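You operate a simulated robot arm through the tools that you are given. There is no shell and no other tool. Be economical: measure what you need, move in short steps, check, and stop when the job is done.

Carry out the task below with a simulated robot arm. There is one attempt and no reset: what you move stays moved.

Task
Close the bottom drawer of the workbench. Put the orange padlock on top of the fuses box. Take the blue filter and put it in the basin gully pan. Do these in any order.

It is judged by the outcome, as a careful person would: the job done as asked, and still so three seconds after it is handed in. It fails if anything else is knocked over, pushed out of place, dropped, spilled or broken.

Robot
A 6-joint arm with a two-finger gripper on a trunk, on a base that drives. Base frame: it is fixed to the floor where the robot stands at the start and does not move with it; the origin is under the middle of the robot, x ahead of it, y to its left, z up. Readings come in mm, degrees, newtons and seconds.
With the tool pointing down near the work surface it reaches from about 180 to 800 mm from the robot's upright axis, wherever it stands. Its first joint turns from -166.0 to 166.0 degrees. Places, roughly: basin gully pan [1250, 0, 1000]; blue filter (5x5x9 cm) [2500, 3900, 600]; bottom drawer of the workbench [700, -100, 200]; fuses box [2250, 4250, 500]; orange padlock (5x3x9 cm) [2900, 3500, 500]. Payload 2.45 kg.
The tool frame sits at the grasp point between the pads (the TCP): z along the fingers, y along the line on which they close. The tips reach 26 mm beyond it. The gripper opens to 96 mm. The gripper's body begins 69 mm behind the TCP.
Orientation is that of the tool frame in the base frame, as [roll, pitch, yaw] about the fixed x, y, z axes, in that order (R = Rz(yaw) Ry(pitch) Rx(roll)). With the fingers straight down and closing along the base's y, the tool's x points along the base's -x, its y along +y and its z along -z.

Tools
- The arm moves only by the tool arm_command. Its argument "rows" is a list that holds one entry, the list of rows, each a list of 7 numbers: the shift along the base's x, y, z in mm, then the turn, a rotation vector about the base's x, y, z in degrees, then the closure, from 0 (fully open) to 1 (shut). In form: [[[x, y, z, rx, ry, rz, fingers], ...]]. A call has 1 to 12 rows; each row shifts and turns the commanded pose from where the row before left it. A row lasts 0.2 s, in which the tool goes at most 50 mm and 8.6 degrees; a call with a longer step from one row to the next is refused whole, and so is a gripper value outside its range. Where a pose cannot be reached the arm comes as near as it can. A force on the tool above 40 N (or 10 N above the force at the start of the call, whichever is more), or a blocked arm, ends the call early, and 0.2 s more pass. The fingers move at their own pace and stop on an object; they squeeze with about 32 N. The grip force told is the motor's: it shows also when the fingers shut on nothing. Time passes only in rows, and 0.2 s behind the last, so rows that do not move let the fingers close. It gives the time, the measured TCP pose, the force on the tool (base axes), the opening and the grip force at its end, in the units of the frame above (readings bear some noise), with the torque about the TCP (base axes, N m) and any sound that the robot's microphone picked up.
- Cameras (640 x 400 px; columns grow to the right, rows downward): "scene" is now at [15.6, 132.8, 1002.5]; the picture's right is [-0.29, -0.96, 0.00], its down [-0.69, 0.21, -0.69] and it looks along [0.66, -0.20, -0.72] (base axes); focal length 257 px, centre (320, 200). "wrist" rides on the gripper at [82, 3, -98] in the tool frame; the picture's right is [-0.04, 1.00, 0.00], its down [-0.73, -0.03, -0.68] and it looks along [-0.68, -0.03, 0.73] (tool axes); focal length 256 px, centre (320, 200). There is no depth. A picture from a camera that has moved, and an enlarged one, comes with that camera's place and axes in the base frame and with its lens.
- camera(camera): a new picture of that camera. The clock stands still meanwhile.
- slide_trunk(by): slides the trunk up (or, below 0, down) by that many mm; the arm and the scene camera ride with it, the base frame stays. It gives what a move gives, with no picture.
- drive_base(legs): drives the robot by 1 to 6 legs, each [ahead, turn to the left] in mm and degrees, along the robot's own axes; the way and the turn of a leg run together, so that a leg with both is an arc; at most 1500 mm and 180 degrees a leg. The arm and the cameras ride along, it lands a little off, and it stops where it bumps. It gives what a move gives.
- aim_head(pan, tilt): turns the head with the scene camera to pan (to the left, within 155 degrees either way) and tilt (down, from -29 to 69), counted from straight ahead of the robot. It gives what a move gives.
- enlarge(camera, box): a new picture of the part [left, top, right, bottom] of that camera's present view, enlarged. The clock stands still meanwhile.
- hand_in(): hands the job in; it is judged then, once.

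Work in short steps. Places have to be worked out from the pictures, the camera data and where the tool is seen: move nearer, look again, correct. Check each grasp and each placing, and mend what went wrong. You have 165 turns and 112 pictures in all, those below and enlarged ones among them. Open the gripper and draw the arm clear of the work before you hand the job in, unless the task says otherwise; then end with one line.

The tools are called as name(argument=value, ...) on one line, values as JSON. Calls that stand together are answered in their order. arm_command: Moves the arm, as the interface text tells. Its arguments: {"type":"object","properties":{"rows":{"type":"array","items":{"type":"array","items":{"type":"array","items":{"type":"number"}}}}},"required":["rows"]} The other tools are called the same way: slide_trunk (by) slides the trunk up or down; drive_base (legs) drives the base; aim_head (pan, tilt) turns the head that bears the scene camera; camera (camera) takes a picture; enlarge (camera, box) takes an enlarged picture of a part of a camera's view; hand_in () hands the job in.

At the start:

```text
time: 0.0
ee_pos: [601.7, 124.2, 456.9]
orientation: [179.9, 0.0, -180.0]
ft_force: [-0.4, 0.0, -0.3]
ft_torque: [0.01, -0.04, -0.03]
grip_width: 96.0
finger_force: 0.0
trunk travel left (down, up): [-50.0, 100.0]
robot x, y, heading: [-0.9, -0.1, -0.0]
head pan, tilt: [-17.0, 46.2]
```

scene: 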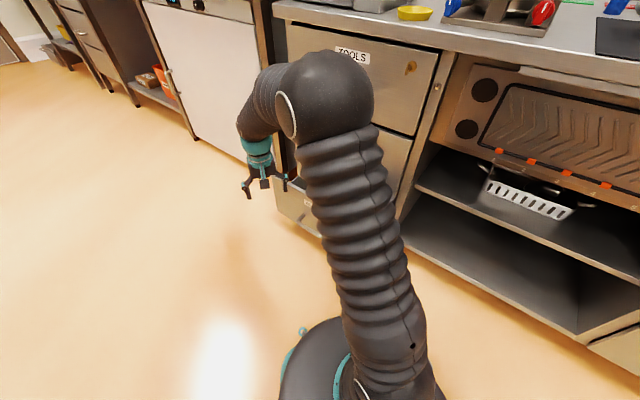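
wrist: 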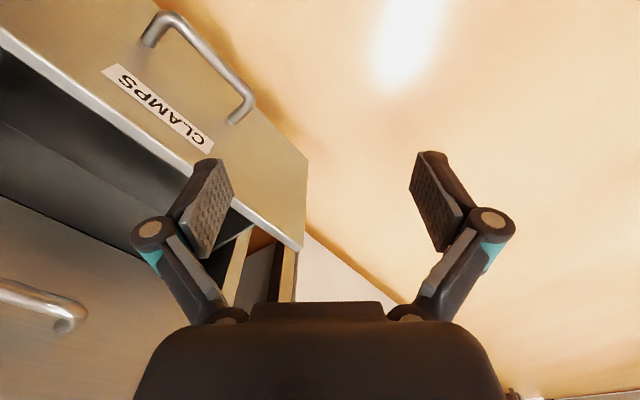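

I'll look around first. The open drawer is labelled CLAMPS and its front appears yawed about 38° from base x. I'll aim the head at it and at the rest of the bench.

aim_head(pan=-5, tilt=35)

camera(camera="scene")

aim_head(pan=50, tilt=15)

camera(camera="scene")

aim_head(pan=-5, tilt=0)

camera(camera="scene")

```text
time: 0.7
ee_pos: [601.1, 123.6, 455.6]
orientation: [-179.9, 0.0, 180.0]
ft_force: [0.2, 0.5, -0.1]
ft_torque: [-0.01, -0.01, -0.02]
grip_width: 96.0
finger_force: 0.1
trunk travel left (down, up): [-50.0, 100.0]
robot x, y, heading: [0.3, 0.6, 0.2]
head pan, tilt: [-5.0, 35.0]
```

```text
109 pictures are left
camera scene: at [26.5, 148.6, 1019.0], right [-0.09, -1.0, 0.0], down [-0.57, 0.05, -0.82], along [0.82, -0.07, -0.57], focal length 257 px, centre (320, 200)
```

scene: 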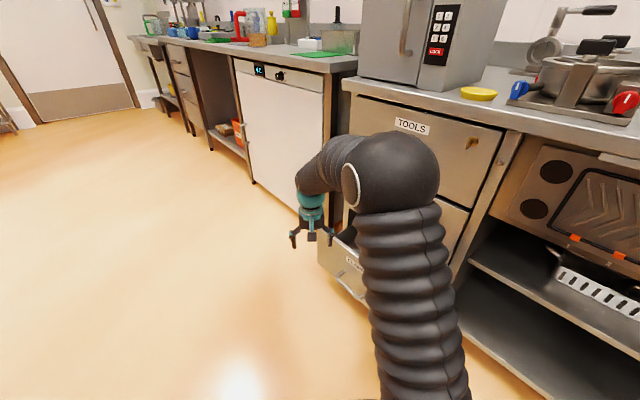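

```text
time: 2.0
ee_pos: [601.7, 124.4, 456.1]
orientation: [179.9, 0.1, 180.0]
ft_force: [-0.4, 0.5, 0.0]
ft_torque: [0.0, -0.01, 0.0]
grip_width: 95.9
finger_force: 0.0
trunk travel left (down, up): [-50.0, 100.0]
robot x, y, heading: [-2.6, -1.3, 0.1]
head pan, tilt: [50.0, 15.0]
```

```text
108 pictures are left
camera scene: at [-1.1, 227.9, 1051.0], right [0.77, -0.64, 0.0], down [-0.17, -0.2, -0.97], along [0.62, 0.74, -0.26], focal length 257 px, centre (320, 200)
```

scene: 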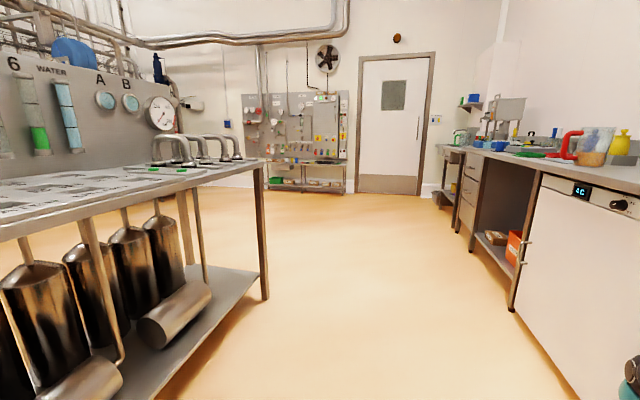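

```text
time: 3.2
ee_pos: [602.4, 125.5, 456.9]
orientation: [179.9, 0.0, 179.9]
ft_force: [0.4, 0.1, 0.9]
ft_torque: [-0.04, -0.01, 0.0]
grip_width: 96.0
finger_force: 0.2
trunk travel left (down, up): [-50.0, 100.0]
robot x, y, heading: [1.6, -2.1, -0.1]
head pan, tilt: [-5.0, 0.0]
```

```text
107 pictures are left
camera scene: at [28.5, 148.6, 1075.2], right [-0.09, -1.0, 0.0], down [0.0, 0.0, -1.0], along [1.0, -0.09, 0.0], focal length 257 px, centre (320, 200)
```

scene: 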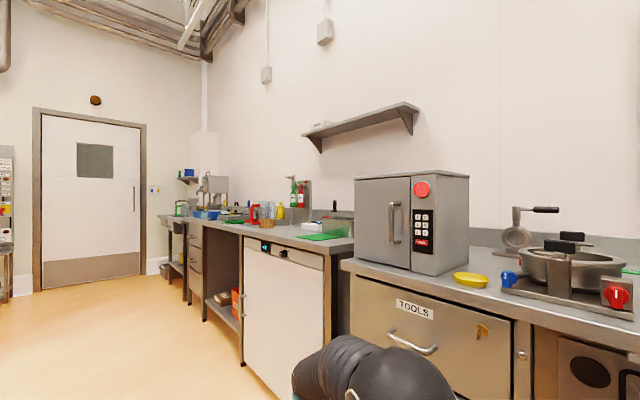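

The drawer front is partially hidden; I'll zoom on it to triangulate its height and place.

aim_head(pan=-5, tilt=35)

enlarge(camera="scene", box=[260, 180, 420, 320])

enlarge(camera="scene", box=[300, 0, 640, 150])

```text
time: 4.2
ee_pos: [600.9, 124.5, 456.5]
orientation: [-180.0, 0.0, -180.0]
ft_force: [-0.4, -0.5, 0.6]
ft_torque: [0.02, 0.0, -0.01]
grip_width: 95.9
finger_force: 0.1
trunk travel left (down, up): [-50.0, 100.0]
robot x, y, heading: [-1.1, 1.7, -0.0]
head pan, tilt: [-5.0, 35.0]
```

```text
2.86 times, centred on (340, 250) of scene
camera zoom: at [26.5, 148.7, 1019.1], right [-0.09, -1.0, 0.0], down [-0.57, 0.05, -0.82], along [0.82, -0.07, -0.57], focal length 735 px, centre (263, 57)
```

zoom: 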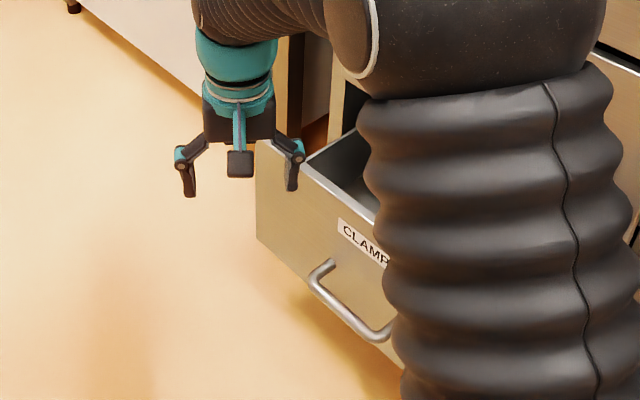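

```text
1.88 times, centred on (470, 75) of scene
camera zoom: at [26.5, 148.7, 1019.1], right [-0.09, -1.0, 0.0], down [-0.57, 0.05, -0.82], along [0.82, -0.07, -0.57], focal length 484 px, centre (38, 435)
```

zoom: 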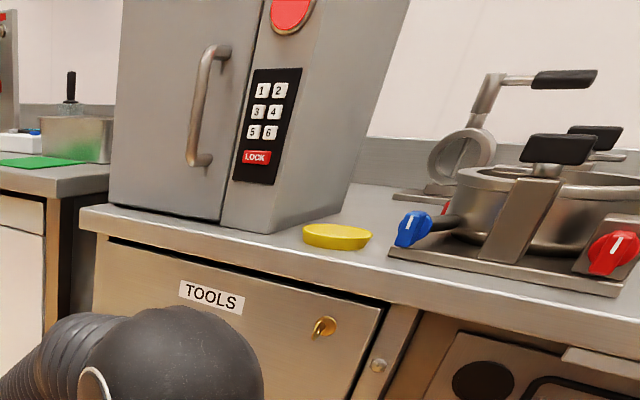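

The drawer face is about z 100–310, its centre about (634,-66), its inward direction (0.62,-0.78). I'll tuck the arm, then drive to stand squarely in front of the drawer.

arm_command(rows=[[[-46, -25, 10, 0, 0, 0, 1], [-46, -25, 10, 0, 0, 0, 1], [-46, -25, 10, 0, 0, 0, 1], [-46, -25, 10, 0, 0, 0, 1], [-46, -25, 10, 0, 0, 0, 1]]])

drive_base(legs=[[0, 38.5], [440, 0], [0, -90]])

aim_head(pan=0, tilt=45)

camera(camera="scene")

camera(camera="wrist")

```text
refused: row 1 steps farther than a row can; nothing moved
```

```text
time: 11.8
ee_pos: [890.4, -7.8, 457.1]
orientation: [180.0, -0.1, 141.2]
ft_force: [0.6, 0.3, -0.1]
ft_torque: [-0.02, 0.01, 0.02]
grip_width: 96.0
finger_force: 0.2
trunk travel left (down, up): [-50.0, 100.0]
robot x, y, heading: [344.5, 270.5, -39.2]
head pan, tilt: [-5.0, 35.0]
stopped in leg 3: the robot was blocked; the commanded pose is now the measured one
```

```text
time: 12.5
ee_pos: [889.3, -9.1, 457.4]
orientation: [-179.9, -0.1, 141.2]
ft_force: [0.1, 0.6, 0.1]
ft_torque: [0.0, -0.02, 0.0]
grip_width: 96.1
finger_force: 0.0
trunk travel left (down, up): [-50.0, 100.0]
robot x, y, heading: [347.1, 269.6, -39.4]
head pan, tilt: [0.0, 45.0]
```

```text
104 pictures are left
camera scene: at [461.4, 378.2, 1004.2], right [-0.64, -0.77, 0.0], down [-0.55, 0.45, -0.71], along [0.55, -0.45, -0.71], focal length 257 px, centre (320, 200)
```

scene: 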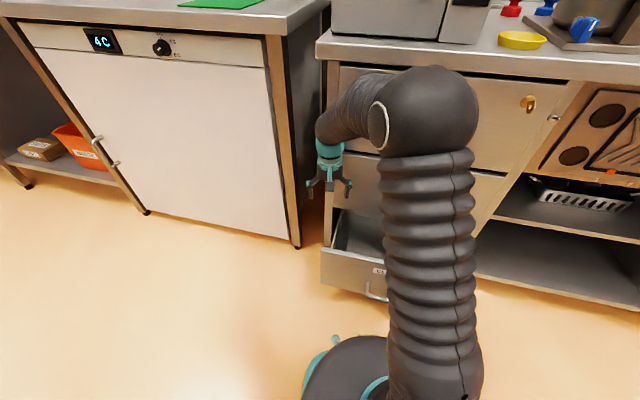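

```text
103 pictures are left
camera wrist: at [829.1, 45.4, 555.6], right [0.66, 0.75, 0.0], down [0.55, -0.48, 0.68], along [0.51, -0.45, -0.74], focal length 256 px, centre (320, 200)
```

wrist: 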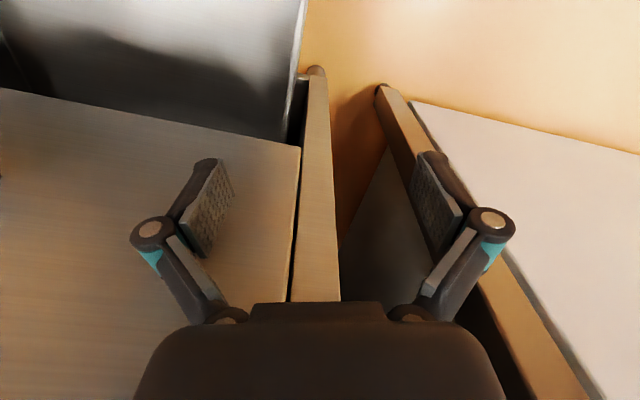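

One row was too long, so the arm stayed extended and the turn stopped against something. Nothing appears moved. I'll retract the arm along the robot's heading, then finish the turn.

arm_command(rows=[[[-36, 29, 5, 0, 0, 0, 1], [-36, 29, 5, 0, 0, 0, 1], [-36, 29, 5, 0, 0, 0, 1], [-36, 29, 5, 0, 0, 0, 1], [-36, 29, 5, 0, 0, 0, 1]]])

```text
time: 13.7
ee_pos: [710.3, 136.6, 482.6]
orientation: [180.0, -0.3, 141.2]
ft_force: [-0.4, 0.1, 0.3]
ft_torque: [0.03, 0.0, 0.02]
grip_width: 0.0
finger_force: 28.4
trunk travel left (down, up): [-50.0, 100.0]
robot x, y, heading: [345.8, 269.2, -39.4]
head pan, tilt: [0.0, 45.0]
```

Retracted to about 390 mm radius; now finish the turn.

drive_base(legs=[[0, -12.1]])

camera(camera="scene")

camera(camera="wrist")

```text
time: 14.9
ee_pos: [673.0, 61.9, 482.1]
orientation: [179.9, -0.2, 128.9]
ft_force: [0.6, -0.9, -0.2]
ft_torque: [0.02, -0.01, 0.0]
grip_width: 0.1
finger_force: 28.3
trunk travel left (down, up): [-50.0, 100.0]
robot x, y, heading: [344.8, 274.4, -51.8]
head pan, tilt: [0.0, 45.0]
```

```text
102 pictures are left
camera scene: at [482.0, 350.0, 1004.2], right [-0.79, -0.62, 0.0], down [-0.44, 0.56, -0.71], along [0.44, -0.56, -0.71], focal length 257 px, centre (320, 200)
```

scene: 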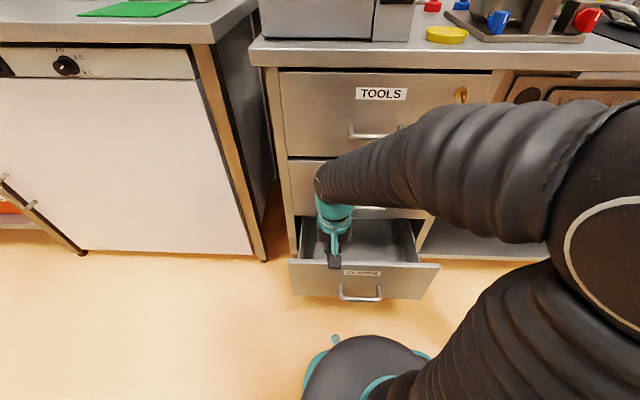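

```text
101 pictures are left
camera wrist: at [625.0, 127.9, 580.6], right [0.8, 0.6, 0.0], down [0.44, -0.59, 0.68], along [0.4, -0.54, -0.74], focal length 256 px, centre (320, 200)
```

wrist: 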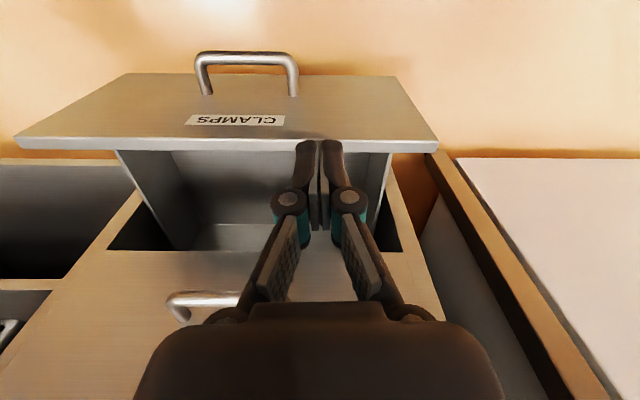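

The robot is now square to the drawer: face at about 443 mm ahead, centre 20 mm left, handle near z 165, label near z 250. I'll back off 100 mm, centre the tool and tilt the closed fingers forward.

drive_base(legs=[[-100, 0]])

arm_command(rows=[[[-14, -11, -10, -6.28, -4.96, 0, 1], [-14, -11, -10, -6.28, -4.96, 0, 1], [-14, -11, -10, -6.28, -4.96, 0, 1], [-14, -11, -10, -6.28, -4.96, 0, 1], [-14, -11, -10, -6.28, -4.96, 0, 1], [-14, -11, -10, -6.28, -4.96, 0, 1]]])

camera(camera="scene")

```text
time: 16.1
ee_pos: [611.2, 142.2, 481.0]
orientation: [-180.0, -0.2, 129.0]
ft_force: [0.0, 0.1, 0.3]
ft_torque: [-0.03, -0.02, 0.01]
grip_width: 0.3
finger_force: 28.7
trunk travel left (down, up): [-50.0, 100.0]
robot x, y, heading: [282.2, 350.4, -51.5]
head pan, tilt: [0.0, 45.0]
```

```text
time: 17.4
ee_pos: [621.6, 18.9, 488.0]
orientation: [-177.0, 40.9, 129.3]
ft_force: [-0.2, -0.3, 0.6]
ft_torque: [0.01, -0.02, 0.02]
grip_width: 0.0
finger_force: 28.6
out of reach, approached as far as the arm can: row 3, 4, 5, 6
trunk travel left (down, up): [-50.0, 100.0]
robot x, y, heading: [282.8, 352.5, -51.6]
head pan, tilt: [0.0, 45.0]
```

```text
100 pictures are left
camera scene: at [419.0, 430.0, 1004.3], right [-0.78, -0.62, 0.0], down [-0.44, 0.55, -0.71], along [0.44, -0.55, -0.71], focal length 257 px, centre (320, 200)
```

scene: 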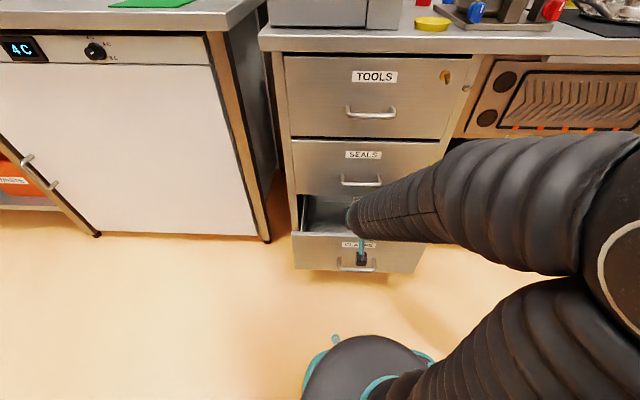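

The tilted pose is out of reach that near the body. I'll back off another 200 mm and lower the tool with more reach.

drive_base(legs=[[-200, 0]])

arm_command(rows=[[[0, 0, -45, 0, 0, 0, 1], [8, -10, -45, 0, 0, 0, 1], [8, -10, -45, 0, 0, 0, 1], [8, -10, -45, 0, 0, 0, 1], [0, 0, -40, 0, 0, 0, 1]]])

camera(camera="wrist")

camera(camera="scene")

```text
time: 19.0
ee_pos: [500.1, 171.1, 487.3]
orientation: [-176.8, 40.8, 129.4]
ft_force: [-0.6, 0.0, 0.7]
ft_torque: [-0.04, 0.01, -0.01]
grip_width: 0.0
finger_force: 28.3
trunk travel left (down, up): [-50.0, 100.0]
robot x, y, heading: [161.9, 504.8, -51.8]
head pan, tilt: [0.0, 45.0]
```

```text
time: 20.2
ee_pos: [545.6, 127.3, 282.5]
orientation: [-175.4, 40.5, 130.1]
ft_force: [0.0, -0.1, 0.7]
ft_torque: [-0.02, -0.03, -0.02]
grip_width: 0.1
finger_force: 28.5
out of reach, approached as far as the arm can: row 1, 5
trunk travel left (down, up): [-50.0, 100.0]
robot x, y, heading: [160.0, 507.1, -51.9]
head pan, tilt: [0.0, 45.0]
```

```text
99 pictures are left
camera wrist: at [473.8, 231.0, 304.4], right [0.81, 0.58, -0.04], down [0.09, -0.07, 0.99], along [0.57, -0.81, -0.11], focal length 256 px, centre (320, 200)
```

wrist: 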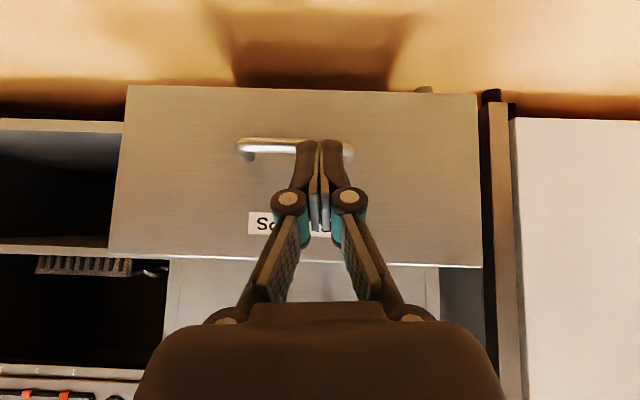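

```text
98 pictures are left
camera scene: at [297.6, 583.6, 1004.3], right [-0.78, -0.62, 0.0], down [-0.44, 0.55, -0.71], along [0.44, -0.55, -0.71], focal length 257 px, centre (320, 200)
```

scene: 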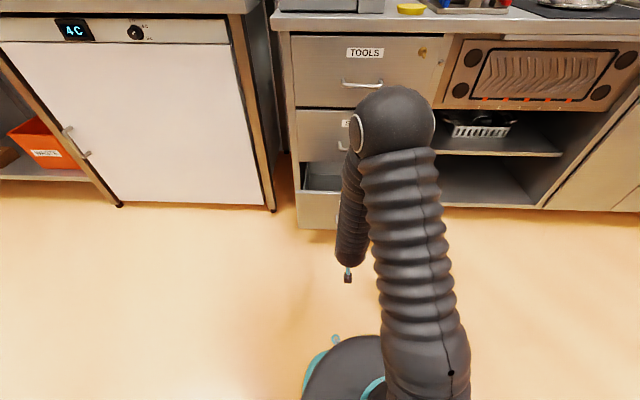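

The tip is at about z 262, some 190 mm short of the face. I'll tilt further so the tips lead more and centre a bit.

arm_command(rows=[[[-6, -24, 0, -6.28, -4.96, 0, 1], [-6, -24, 0, -6.28, -4.96, 0, 1], [-6, -24, 0, -5, -4, 0, 1], [8, -12, 0, 0, 0, 0, 1], [8, -12, 0, 0, 0, 0, 1]]])

camera(camera="wrist")

```text
time: 21.4
ee_pos: [591.2, 28.5, 322.5]
orientation: [-169.5, 62.2, 134.3]
ft_force: [-0.4, 0.0, 0.5]
ft_torque: [-0.02, 0.01, -0.01]
grip_width: 0.0
finger_force: 28.0
out of reach, approached as far as the arm can: row 1, 2, 3, 4, 5
trunk travel left (down, up): [-50.0, 100.0]
robot x, y, heading: [158.8, 504.2, -51.8]
head pan, tilt: [0.0, 45.0]
```

```text
97 pictures are left
camera wrist: at [521.0, 131.9, 295.8], right [0.83, 0.56, -0.05], down [-0.11, 0.25, 0.96], along [0.55, -0.79, 0.27], focal length 256 px, centre (320, 200)
```

wrist: 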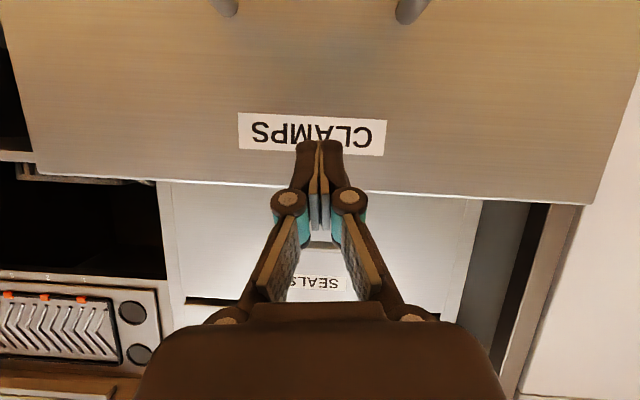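

Reach is limited by height; lowering the trunk 50 mm brings the tip to about z 260, right at the label.

slide_trunk(by=-50)

camera(camera="wrist")

```text
time: 22.4
ee_pos: [592.6, 28.9, 273.2]
orientation: [-169.5, 62.2, 134.5]
ft_force: [0.1, 0.4, -0.8]
ft_torque: [-0.02, -0.01, 0.0]
grip_width: 0.1
finger_force: 28.6
trunk travel left (down, up): [0.0, 150.0]
robot x, y, heading: [160.9, 503.9, -51.6]
head pan, tilt: [0.0, 45.0]
```

```text
96 pictures are left
camera wrist: at [521.0, 132.1, 245.9], right [0.83, 0.56, -0.05], down [-0.11, 0.25, 0.96], along [0.55, -0.79, 0.27], focal length 256 px, centre (320, 200)
```

wrist: 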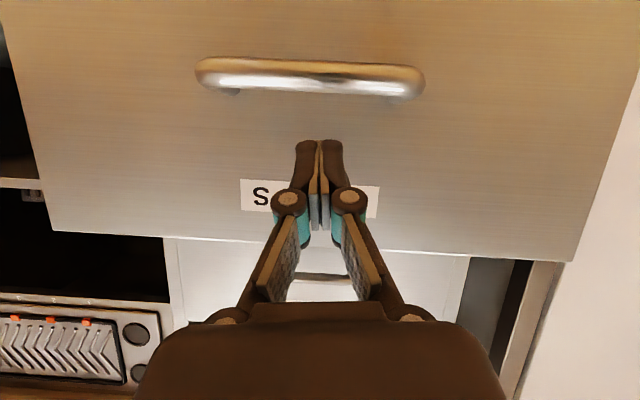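

Aligned above the handle. Now I'll drive forward to push the drawer, in stages.

drive_base(legs=[[200, 0]])

camera(camera="scene")

```text
time: 23.9
ee_pos: [714.9, -124.5, 272.7]
orientation: [-169.5, 62.2, 134.4]
ft_force: [0.1, -0.1, 0.9]
ft_torque: [-0.01, -0.02, 0.0]
grip_width: 0.0
finger_force: 28.8
trunk travel left (down, up): [0.0, 150.0]
robot x, y, heading: [286.7, 349.6, -51.3]
head pan, tilt: [0.0, 45.0]
```

```text
95 pictures are left
camera scene: at [420.2, 428.8, 954.2], right [-0.78, -0.62, 0.0], down [-0.44, 0.55, -0.71], along [0.44, -0.55, -0.71], focal length 257 px, centre (320, 200)
```

scene: 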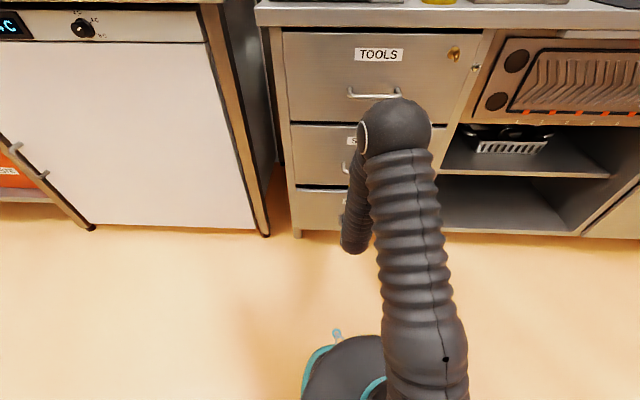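

The drawer has moved in most of the way. I'll continue in small pushes with the arm.

drive_base(legs=[[25, 0]])

enlarge(camera="scene", box=[240, 100, 400, 260])

camera(camera="wrist")

```text
time: 24.8
ee_pos: [725.7, -140.8, 271.6]
orientation: [-169.4, 61.8, 134.6]
ft_force: [-0.9, 0.8, -0.1]
ft_torque: [0.05, 0.04, -0.01]
grip_width: 0.0
finger_force: 28.1
trunk travel left (down, up): [0.0, 150.0]
robot x, y, heading: [300.3, 331.0, -51.6]
head pan, tilt: [0.0, 45.0]
stopped in leg 1: the force on the tool passed its limit at 55 N (the readings are from after the stop); the commanded pose is now the measured one
```

```text
2.50 times, centred on (320, 180) of scene
camera zoom: at [434.0, 411.4, 954.2], right [-0.78, -0.62, 0.0], down [-0.44, 0.55, -0.71], along [0.44, -0.55, -0.71], focal length 643 px, centre (320, 250)
```

zoom: 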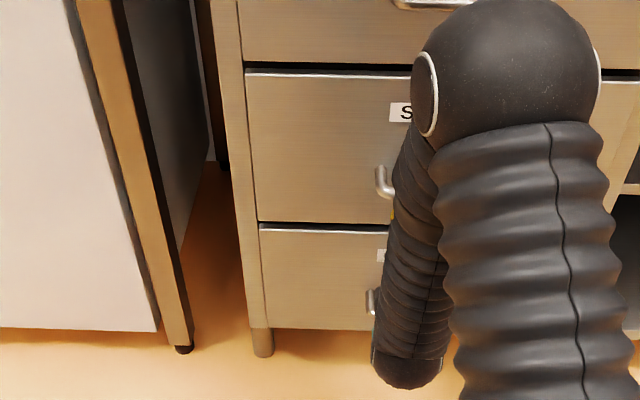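

```text
93 pictures are left
camera wrist: at [656.0, -37.4, 245.1], right [0.83, 0.56, -0.05], down [-0.11, 0.24, 0.96], along [0.55, -0.79, 0.26], focal length 256 px, centre (320, 200)
```

wrist: 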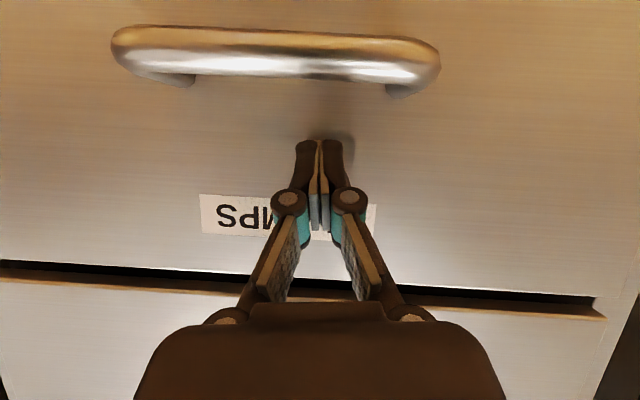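

Force rose to 55 N and the face looks flush with the others: closed. I'll back off and verify with a clear view.

drive_base(legs=[[-300, 0]])

slide_trunk(by=50)

camera(camera="wrist")

```text
time: 26.9
ee_pos: [544.6, 90.0, 271.3]
orientation: [-169.5, 61.9, 134.7]
ft_force: [0.3, -0.1, 0.4]
ft_torque: [-0.01, 0.03, -0.02]
grip_width: 0.0
finger_force: 28.5
trunk travel left (down, up): [0.0, 150.0]
robot x, y, heading: [112.9, 560.0, -51.6]
head pan, tilt: [0.0, 45.0]
```

```text
time: 27.8
ee_pos: [544.4, 90.6, 322.2]
orientation: [-169.4, 61.9, 134.7]
ft_force: [0.1, 0.1, -1.0]
ft_torque: [0.0, 0.05, 0.0]
grip_width: 0.0
finger_force: 28.2
trunk travel left (down, up): [-50.0, 100.0]
robot x, y, heading: [113.8, 565.4, -51.4]
head pan, tilt: [0.0, 45.0]
```

```text
92 pictures are left
camera wrist: at [473.3, 193.9, 295.2], right [0.83, 0.56, -0.05], down [-0.11, 0.24, 0.96], along [0.55, -0.79, 0.26], focal length 256 px, centre (320, 200)
```

wrist: 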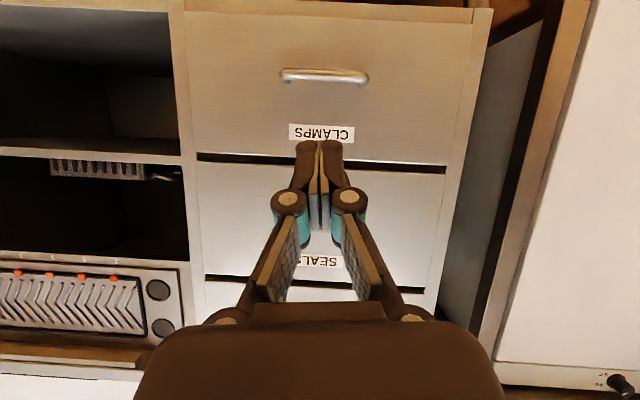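

The drawer is closed. I'll fold the arm to a carrying pose and head toward the fuse station, driving up the corridor and stopping to look.

arm_command(rows=[[[-14, 17, 30, 6.05, 4.84, 0, 0.5], [-14, 17, 30, 6.05, 4.84, 0, 0.5], [-14, 17, 30, 6.05, 4.84, 0, 0.5], [-14, 17, 30, 6.05, 4.84, 0, 0.5], [-14, 17, 30, 6.05, 4.84, 0, 0.5], [-14, 17, 30, 6.05, 4.84, 0, 0.5], [-14, 17, 30, 6.05, 4.84, 0, 0.5], [-14, 17, 30, 6.05, 4.84, 0, 0.5]]])

drive_base(legs=[[0, 90], [1400, 0]])

aim_head(pan=25, tilt=15)

camera(camera="scene")

```text
time: 29.6
ee_pos: [430.8, 229.1, 561.2]
orientation: [-174.8, 0.1, 131.4]
ft_force: [-0.1, 0.1, -0.1]
ft_torque: [0.0, -0.01, -0.01]
grip_width: 48.0
finger_force: 0.1
trunk travel left (down, up): [-50.0, 100.0]
robot x, y, heading: [116.8, 561.9, -51.7]
head pan, tilt: [0.0, 45.0]
```

```text
time: 40.3
ee_pos: [1540.3, 1715.8, 561.2]
orientation: [-174.7, 0.1, -139.8]
ft_force: [0.1, 0.3, 0.4]
ft_torque: [-0.03, 0.01, -0.02]
grip_width: 48.1
finger_force: 0.0
trunk travel left (down, up): [-50.0, 100.0]
robot x, y, heading: [1199.9, 1403.9, 37.2]
head pan, tilt: [0.0, 45.0]
```

```text
time: 41.2
ee_pos: [1540.2, 1716.0, 561.2]
orientation: [-174.7, 0.1, -139.9]
ft_force: [-0.1, -0.2, 0.2]
ft_torque: [0.02, 0.04, 0.02]
grip_width: 48.2
finger_force: 0.0
trunk travel left (down, up): [-50.0, 100.0]
robot x, y, heading: [1198.8, 1403.4, 37.5]
head pan, tilt: [25.0, 15.0]
```

```text
91 pictures are left
camera scene: at [1097.3, 1577.7, 1051.0], right [0.88, -0.47, 0.0], down [-0.12, -0.23, -0.97], along [0.45, 0.85, -0.26], focal length 257 px, centre (320, 200)
```

scene: 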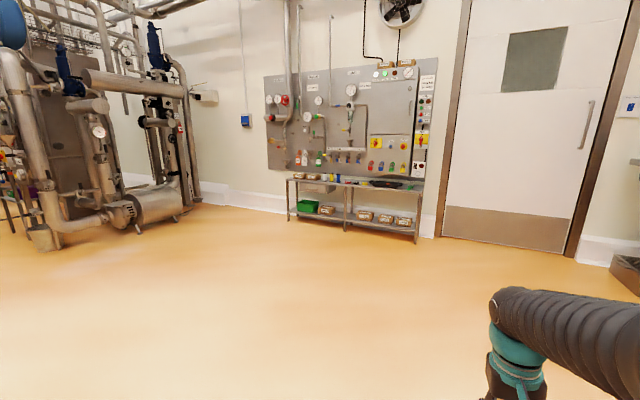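

The fuse station is ahead-left, the way is clear. I'll turn toward it and drive 1300 mm, then face it.

drive_base(legs=[[0, 34], [1300, 0], [0, -33.5]])

aim_head(pan=0, tilt=20)

camera(camera="scene")

```text
time: 51.0
ee_pos: [1935.2, 2961.7, 562.0]
orientation: [-174.6, 0.1, -137.9]
ft_force: [0.9, 0.1, -0.4]
ft_torque: [-0.04, -0.01, -0.02]
grip_width: 48.2
finger_force: 0.0
trunk travel left (down, up): [-50.0, 100.0]
robot x, y, heading: [1607.1, 2641.1, 39.3]
head pan, tilt: [25.0, 15.0]
```

```text
time: 51.9
ee_pos: [1936.2, 2960.4, 561.2]
orientation: [-174.7, 0.1, -137.9]
ft_force: [0.1, 0.0, 0.7]
ft_torque: [-0.02, 0.01, 0.02]
grip_width: 48.0
finger_force: 0.0
trunk travel left (down, up): [-50.0, 100.0]
robot x, y, heading: [1603.3, 2637.8, 39.3]
head pan, tilt: [0.0, 20.0]
```

```text
90 pictures are left
camera scene: at [1530.1, 2781.9, 1042.9], right [0.63, -0.77, 0.0], down [-0.26, -0.22, -0.94], along [0.73, 0.59, -0.34], focal length 257 px, centre (320, 200)
```

scene: 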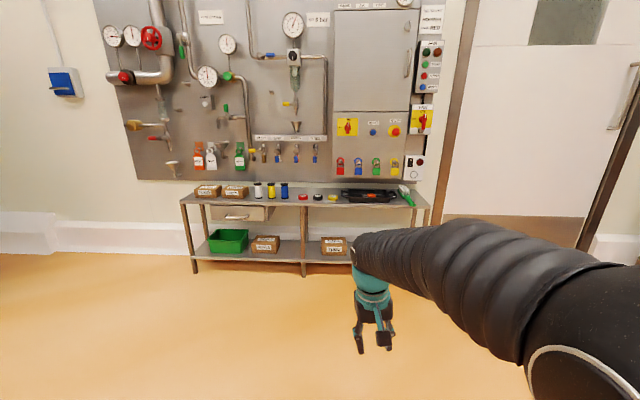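

Zoom on the table to read labels and find the padlock and filter.

enlarge(camera="scene", box=[170, 130, 310, 270])

enlarge(camera="scene", box=[300, 100, 450, 260])

```text
2.86 times, centred on (240, 200) of scene
camera zoom: at [1530.1, 2781.9, 1042.9], right [0.63, -0.77, 0.0], down [-0.26, -0.22, -0.94], along [0.73, 0.59, -0.34], focal length 735 px, centre (549, 200)
```

zoom: 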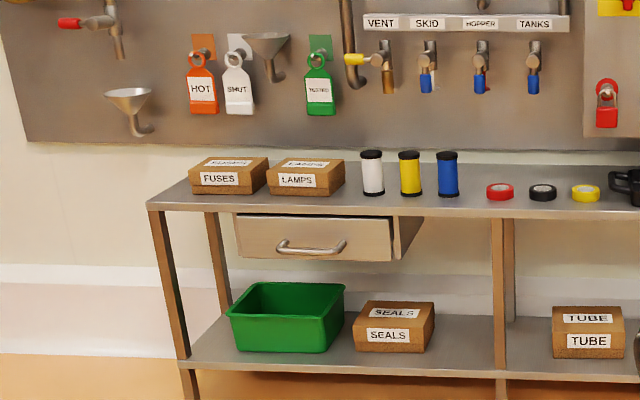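

```text
2.50 times, centred on (375, 180) of scene
camera zoom: at [1530.1, 2781.9, 1042.9], right [0.63, -0.77, 0.0], down [-0.26, -0.22, -0.94], along [0.73, 0.59, -0.34], focal length 643 px, centre (182, 250)
```

zoom: 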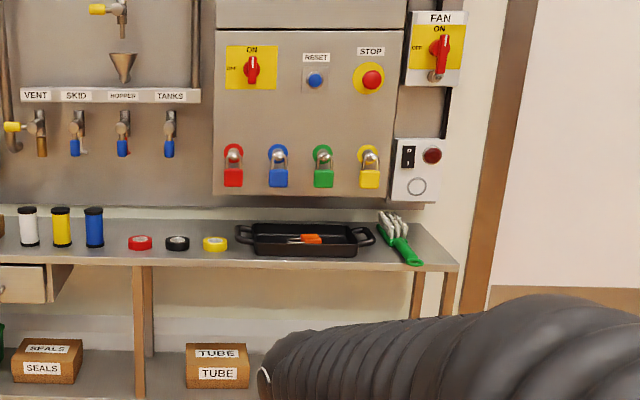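

Orange padlock lies in the black tray; blue filter stands next to the yellow one; FUSES box is at the table's left end. I'll raise the arm and drive close.

arm_command(rows=[[[0, 0, 45, 0, 0, 0, 0], [0, 0, 45, 0, 0, 0, 0], [0, 0, 45, 0, 0, 0, 0], [0, 0, 45, 0, 0, 0, 0]]])

drive_base(legs=[[0, 11.1], [830, 0], [0, -12]])

aim_head(pan=-10, tilt=40)

camera(camera="scene")

camera(camera="wrist")

```text
time: 52.9
ee_pos: [1938.3, 2958.3, 742.1]
orientation: [-174.7, 0.0, -138.0]
ft_force: [0.4, -0.6, -0.4]
ft_torque: [-0.01, -0.01, -0.01]
grip_width: 96.1
finger_force: 0.0
trunk travel left (down, up): [-50.0, 100.0]
robot x, y, heading: [1602.0, 2639.9, 39.1]
head pan, tilt: [0.0, 20.0]
```

```text
time: 58.8
ee_pos: [2478.9, 3585.5, 742.3]
orientation: [-174.7, 0.1, -139.2]
ft_force: [0.5, 1.0, 0.0]
ft_torque: [0.01, 0.01, -0.01]
grip_width: 95.8
finger_force: 0.1
trunk travel left (down, up): [-50.0, 100.0]
robot x, y, heading: [2137.2, 3273.5, 37.9]
head pan, tilt: [0.0, 20.0]
```

```text
time: 59.6
ee_pos: [2479.8, 3583.6, 741.4]
orientation: [-174.8, 0.1, -139.2]
ft_force: [0.1, 0.1, -0.6]
ft_torque: [-0.02, -0.01, -0.01]
grip_width: 95.7
finger_force: 0.0
trunk travel left (down, up): [-50.0, 100.0]
robot x, y, heading: [2137.5, 3270.8, 37.9]
head pan, tilt: [-10.0, 40.0]
```

```text
87 pictures are left
camera scene: at [2068.1, 3399.5, 1011.6], right [0.47, -0.88, 0.0], down [-0.57, -0.3, -0.77], along [0.68, 0.36, -0.64], focal length 257 px, centre (320, 200)
```

scene: 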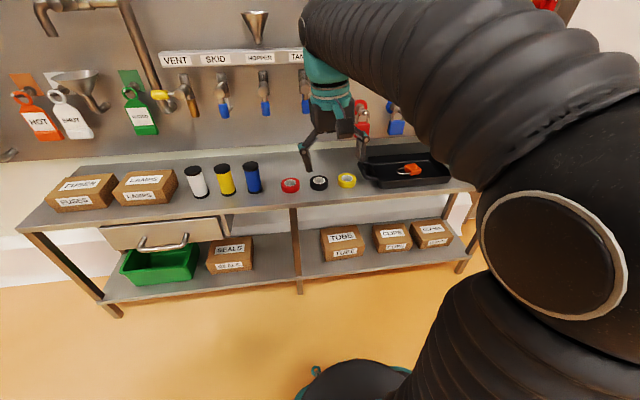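

```text
86 pictures are left
camera wrist: at [2409.5, 3540.9, 840.1], right [-0.62, 0.78, -0.09], down [0.53, 0.5, 0.68], along [0.58, 0.37, -0.73], focal length 256 px, centre (320, 200)
```

wrist: 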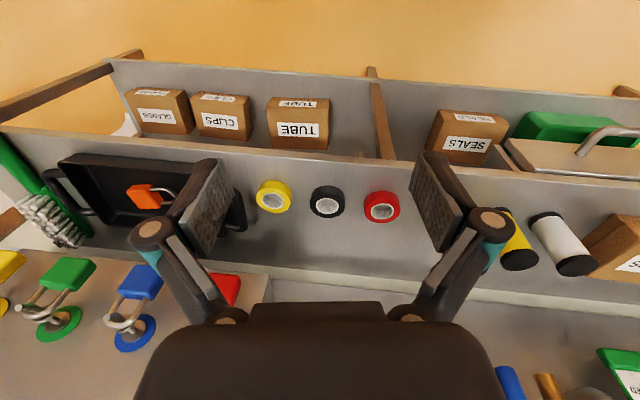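

Triangulated padlock: about (2813,3470,565); filter base about (2505,3850), table z≈545. I'll move above the padlock, straightening the tool, at z 740.

arm_command(rows=[[[41, -14, 0, 2, 1.73, 0, 0], [41, -14, 0, 2, 1.73, 0, 0], [41, -14, 0, 0, 0, 0, 0], [41, -14, 0, 0, 0, 0, 0], [41, -14, 0, 0, 0, 0, 0], [41, -14, 0, 0, 0, 0, 0], [41, -14, 0, 0, 0, 0, 0], [41, -14, 0, 0, 0, 0, 0]]])

camera(camera="wrist")

camera(camera="scene")

```text
time: 61.4
ee_pos: [2808.2, 3470.3, 744.6]
orientation: [-180.0, 0.1, -139.1]
ft_force: [-1.2, -0.2, 1.3]
ft_torque: [0.01, -0.05, 0.02]
grip_width: 96.0
finger_force: 0.0
trunk travel left (down, up): [-50.0, 100.0]
robot x, y, heading: [2138.1, 3273.7, 38.1]
head pan, tilt: [-10.0, 40.0]
```

```text
85 pictures are left
camera wrist: at [2744.5, 3421.0, 842.7], right [-0.62, 0.78, 0.0], down [0.57, 0.46, 0.68], along [0.53, 0.42, -0.73], focal length 256 px, centre (320, 200)
```

wrist: 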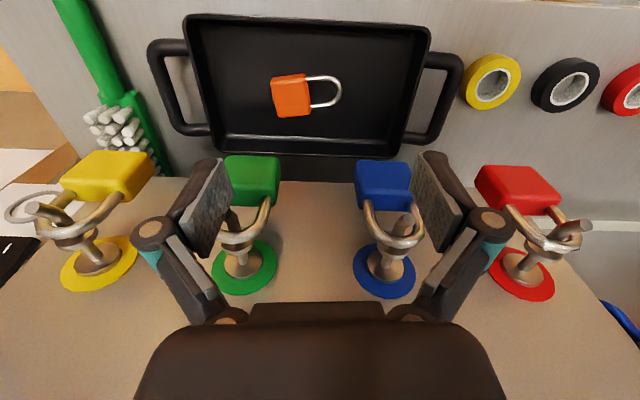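

```text
84 pictures are left
camera scene: at [2067.9, 3399.3, 1011.5], right [0.47, -0.88, 0.0], down [-0.57, -0.3, -0.77], along [0.68, 0.36, -0.64], focal length 257 px, centre (320, 200)
```

scene: 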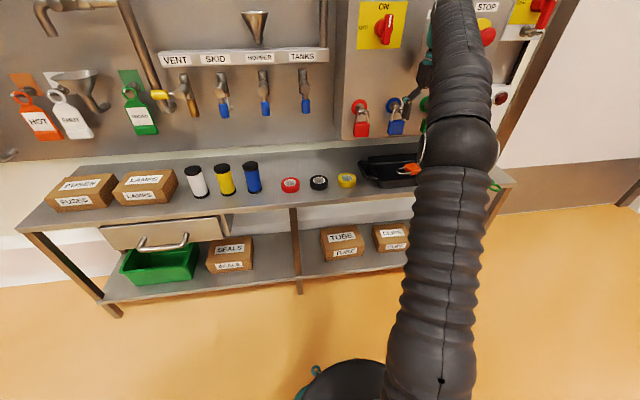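

The padlock lies in the tray, shackle toward the left of the robot; I need to close across its 5 cm width, so I'll turn the gripper 90° while moving above it at about (2846,3460).

arm_command(rows=[[[4, -1, 0, 0, 0, 8.5, 0], [4, -1, 0, 0, 0, 8.5, 0], [4, -1, 0, 0, 0, 8.5, 0], [4, -1, 0, 0, 0, 8.5, 0], [4, -1, 0, 0, 0, 8.5, 0], [4, -1, 0, 0, 0, 8.5, 0], [4, -1, 0, 0, 0, 8.5, 0], [4, -1, 0, 0, 0, 8.5, 0], [4, -1, 0, 0, 0, 8.5, 0], [4, -1, 0, 0, 0, 8.5, 0]]])

camera(camera="wrist")

```text
time: 61.9
ee_pos: [2811.7, 3462.3, 744.5]
orientation: [180.0, -0.4, -129.3]
ft_force: [-9.9, -7.0, -1.1]
ft_torque: [0.0, 0.15, -0.46]
grip_width: 92.9
finger_force: 0.0
trunk travel left (down, up): [-50.0, 100.0]
robot x, y, heading: [2132.5, 3274.4, 37.8]
head pan, tilt: [-10.0, 40.0]
stopped in row 2: the force on the tool passed its limit at 50 N (the readings are from after the stop); the commanded pose is now the measured one
```

```text
83 pictures are left
camera wrist: at [2757.8, 3402.6, 844.1], right [-0.75, 0.66, 0.0], down [0.49, 0.55, 0.67], along [0.45, 0.5, -0.74], focal length 256 px, centre (320, 200)
```

wrist: 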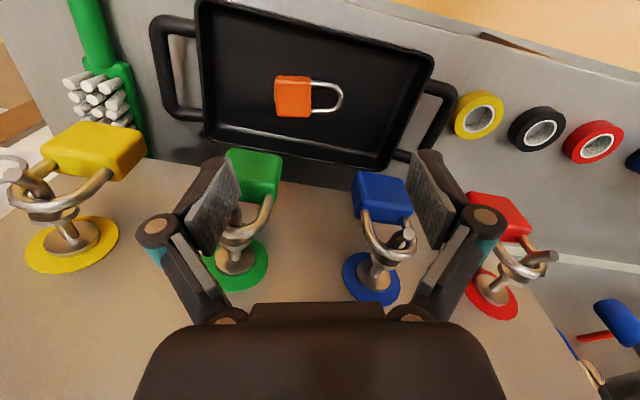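

The fingers touched the hung padlocks; they hang closer than I judged. Back off toward the robot immediately and raise the look.

arm_command(rows=[[[-16, -12, 0, 0, 0, 0, 0], [-31, -25, 0, 0, 0, 0, 0], [-31, -25, 0, 0, 0, 0, 0]]])

camera(camera="wrist")

camera(camera="scene")

```text
time: 62.7
ee_pos: [2736.1, 3404.2, 743.9]
orientation: [179.9, -0.5, -129.2]
ft_force: [0.5, 0.7, -0.5]
ft_torque: [-0.02, 0.05, 0.0]
grip_width: 95.9
finger_force: 0.1
trunk travel left (down, up): [-50.0, 100.0]
robot x, y, heading: [2135.6, 3272.9, 37.9]
head pan, tilt: [-10.0, 40.0]
```

```text
82 pictures are left
camera wrist: at [2682.2, 3343.6, 844.3], right [-0.75, 0.66, 0.0], down [0.49, 0.55, 0.67], along [0.45, 0.5, -0.74], focal length 256 px, centre (320, 200)
```

wrist: 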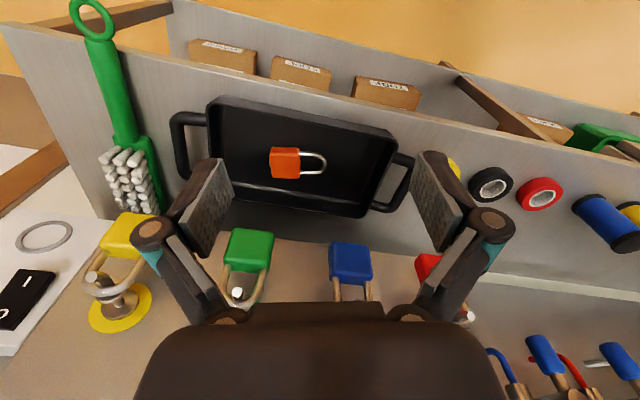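

```text
81 pictures are left
camera scene: at [2068.7, 3399.5, 1011.5], right [0.46, -0.89, 0.0], down [-0.57, -0.3, -0.77], along [0.68, 0.36, -0.64], focal length 257 px, centre (320, 200)
```

scene: 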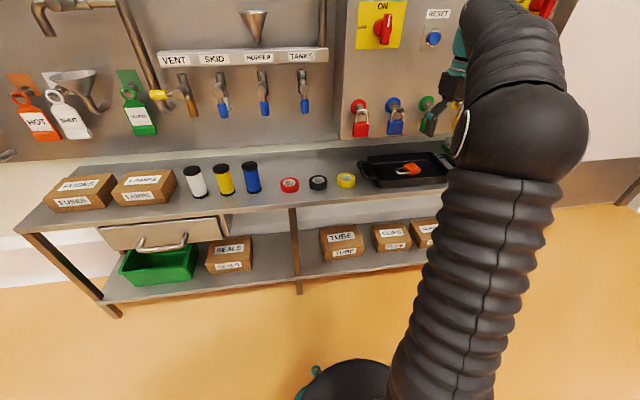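

All hung locks are still on their hooks. Triangulating with two wrist views: orange padlock at about (2857,3467,537), and the green hung lock sits right above it (bottom z≈670, front s≈4361). So I'll use a tilted approach: fingers closing front-back, to grip the front leg of the shackle. First yaw the gripper 78° in free space.

arm_command(rows=[[[-4, -3, 0, 0, 0, 7.8, 0.5], [-4, -3, 0, 0, 0, 7.8, 0.5], [-4, -3, 0, 0, 0, 7.8, 0.5], [-4, -3, 0, 0, 0, 7.8, 0.5], [0, 0, 0, 0, 0, 7.8, 0.5], [0, 0, 0, 0, 0, 7.8, 0.5], [0, 0, 0, 0, 0, 7.8, 0.5], [0, 0, 0, 0, 0, 7.8, 0.5], [0, 0, 0, 0, 0, 7.8, 0.5], [0, 0, 0, 0, 0, 7.8, 0.5]]])

arm_command(rows=[[[0, 0, 0, 4.34, -5.46, 0, 0.5], [0, 0, 0, 4.34, -5.46, 0, 0.5], [0, 0, 0, 4.34, -5.46, 0, 0.5], [0, 0, 0, 4.34, -5.46, 0, 0.5], [0, 0, 0, 4.34, -5.46, 0, 0.5]]])

camera(camera="wrist")

camera(camera="scene")

```text
time: 64.9
ee_pos: [2718.4, 3390.0, 745.8]
orientation: [179.8, -0.4, -51.1]
ft_force: [0.7, -0.3, -0.1]
ft_torque: [-0.04, -0.01, -0.01]
grip_width: 48.0
finger_force: 0.0
trunk travel left (down, up): [-50.0, 100.0]
robot x, y, heading: [2140.7, 3276.2, 38.0]
head pan, tilt: [-10.0, 40.0]
```

```text
time: 66.1
ee_pos: [2716.7, 3391.5, 745.1]
orientation: [-145.1, -0.5, -51.5]
ft_force: [0.6, 0.0, -0.8]
ft_torque: [-0.01, 0.01, 0.0]
grip_width: 48.1
finger_force: 0.0
trunk travel left (down, up): [-50.0, 100.0]
robot x, y, heading: [2137.3, 3271.7, 37.7]
head pan, tilt: [-10.0, 40.0]
```

```text
80 pictures are left
camera wrist: at [2722.1, 3291.0, 824.5], right [-0.66, -0.48, -0.57], down [-0.75, 0.35, 0.57], along [-0.07, 0.8, -0.59], focal length 256 px, centre (320, 200)
```

wrist: 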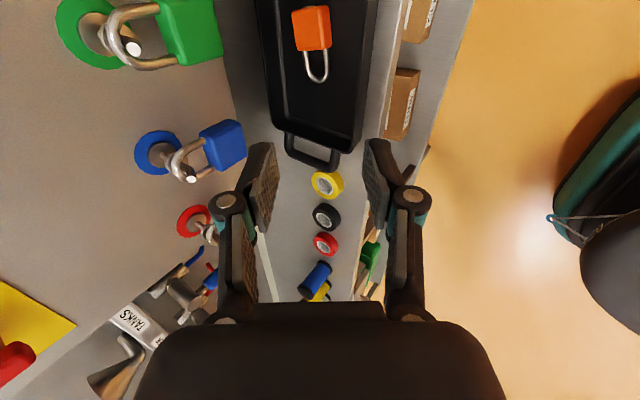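

```text
79 pictures are left
camera scene: at [2068.4, 3399.4, 1011.5], right [0.46, -0.89, 0.0], down [-0.57, -0.3, -0.77], along [0.68, 0.36, -0.64], focal length 257 px, centre (320, 200)
```

scene: 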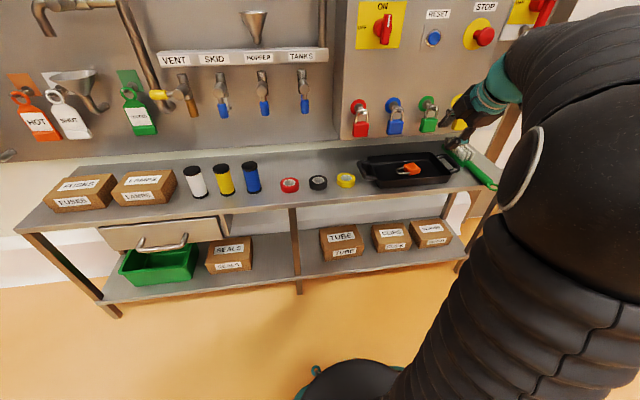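

Clear view: padlock axis is at about 137° yaw, loop centre about (2829,3495), in the gap between the hung blue and green locks. I'll use a gentler 22° tilt aligned with the padlock, and descend in front first.

arm_command(rows=[[[0, 0, -40, 0, 0, 8.5, 0.7], [0, 0, -40, -4.75, 4.43, 0, 0.7], [0, 0, -40, -4.75, 4.43, 0, 0.7], [25, 22, 0, 0, 0, 0, 0.7], [25, 22, 0, 0, 0, 0, 0.7]]])

camera(camera="wrist")

enlarge(camera="scene", box=[330, 80, 530, 220])

```text
time: 67.3
ee_pos: [2769.4, 3434.8, 623.3]
orientation: [-158.3, -0.5, -43.0]
ft_force: [-0.5, -0.7, 0.8]
ft_torque: [-0.02, 0.01, 0.0]
grip_width: 28.8
finger_force: 0.0
trunk travel left (down, up): [-50.0, 100.0]
robot x, y, heading: [2135.7, 3273.4, 37.7]
head pan, tilt: [-10.0, 40.0]
```

```text
78 pictures are left
camera wrist: at [2801.8, 3350.8, 715.1], right [-0.66, -0.65, -0.37], down [-0.69, 0.34, 0.63], along [-0.29, 0.68, -0.68], focal length 256 px, centre (320, 200)
```

wrist: 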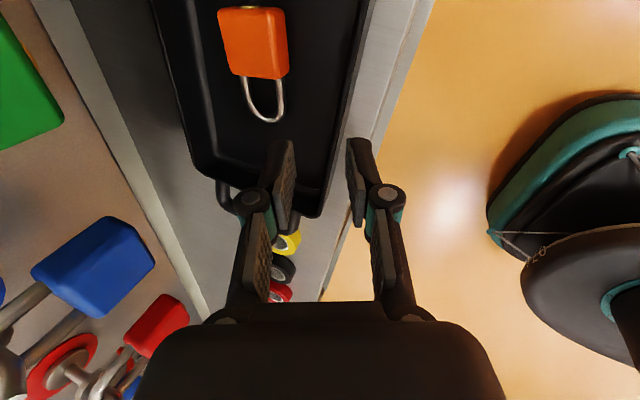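

```text
2.86 times, centred on (430, 150) of scene
camera zoom: at [2068.2, 3399.2, 1011.5], right [0.46, -0.89, 0.0], down [-0.57, -0.3, -0.77], along [0.68, 0.36, -0.64], focal length 735 px, centre (6, 343)
```

zoom: 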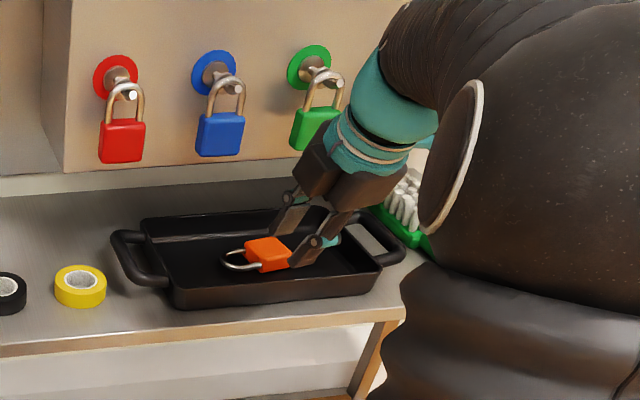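

Refined: front shackle leg mid about (2823,3489,522). I'll move to a hover 40 mm up the tool axis, with a 20 mm gap.

arm_command(rows=[[[20, 19, -15, 0, 0, 0, 0.79], [19, 19, -31, 0, 0, 0, 0.79]]])

camera(camera="wrist")

enlarge(camera="scene", box=[360, 100, 480, 200])

```text
time: 67.9
ee_pos: [2806.5, 3473.0, 579.2]
orientation: [-158.2, -0.6, -42.9]
ft_force: [0.7, 0.0, 1.2]
ft_torque: [0.0, -0.01, 0.03]
grip_width: 20.1
finger_force: 0.1
trunk travel left (down, up): [-50.0, 100.0]
robot x, y, heading: [2141.7, 3272.4, 37.6]
head pan, tilt: [-10.0, 40.0]
```

```text
76 pictures are left
camera wrist: at [2839.6, 3388.4, 671.0], right [-0.66, -0.65, -0.37], down [-0.69, 0.34, 0.63], along [-0.29, 0.68, -0.68], focal length 256 px, centre (320, 200)
```

wrist: 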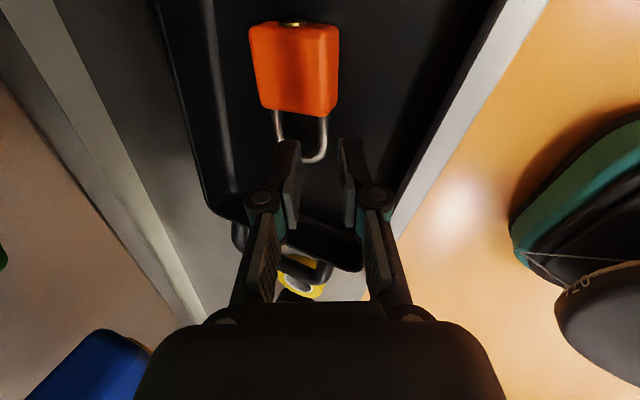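

```text
4.00 times, centred on (420, 150) of scene
camera zoom: at [2068.1, 3399.3, 1011.6], right [0.46, -0.89, 0.0], down [-0.57, -0.3, -0.77], along [0.68, 0.36, -0.64], focal length 1029 px, centre (-80, 400)
```

zoom: 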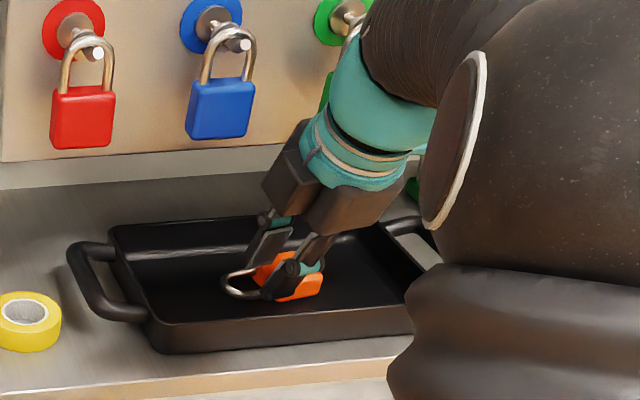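

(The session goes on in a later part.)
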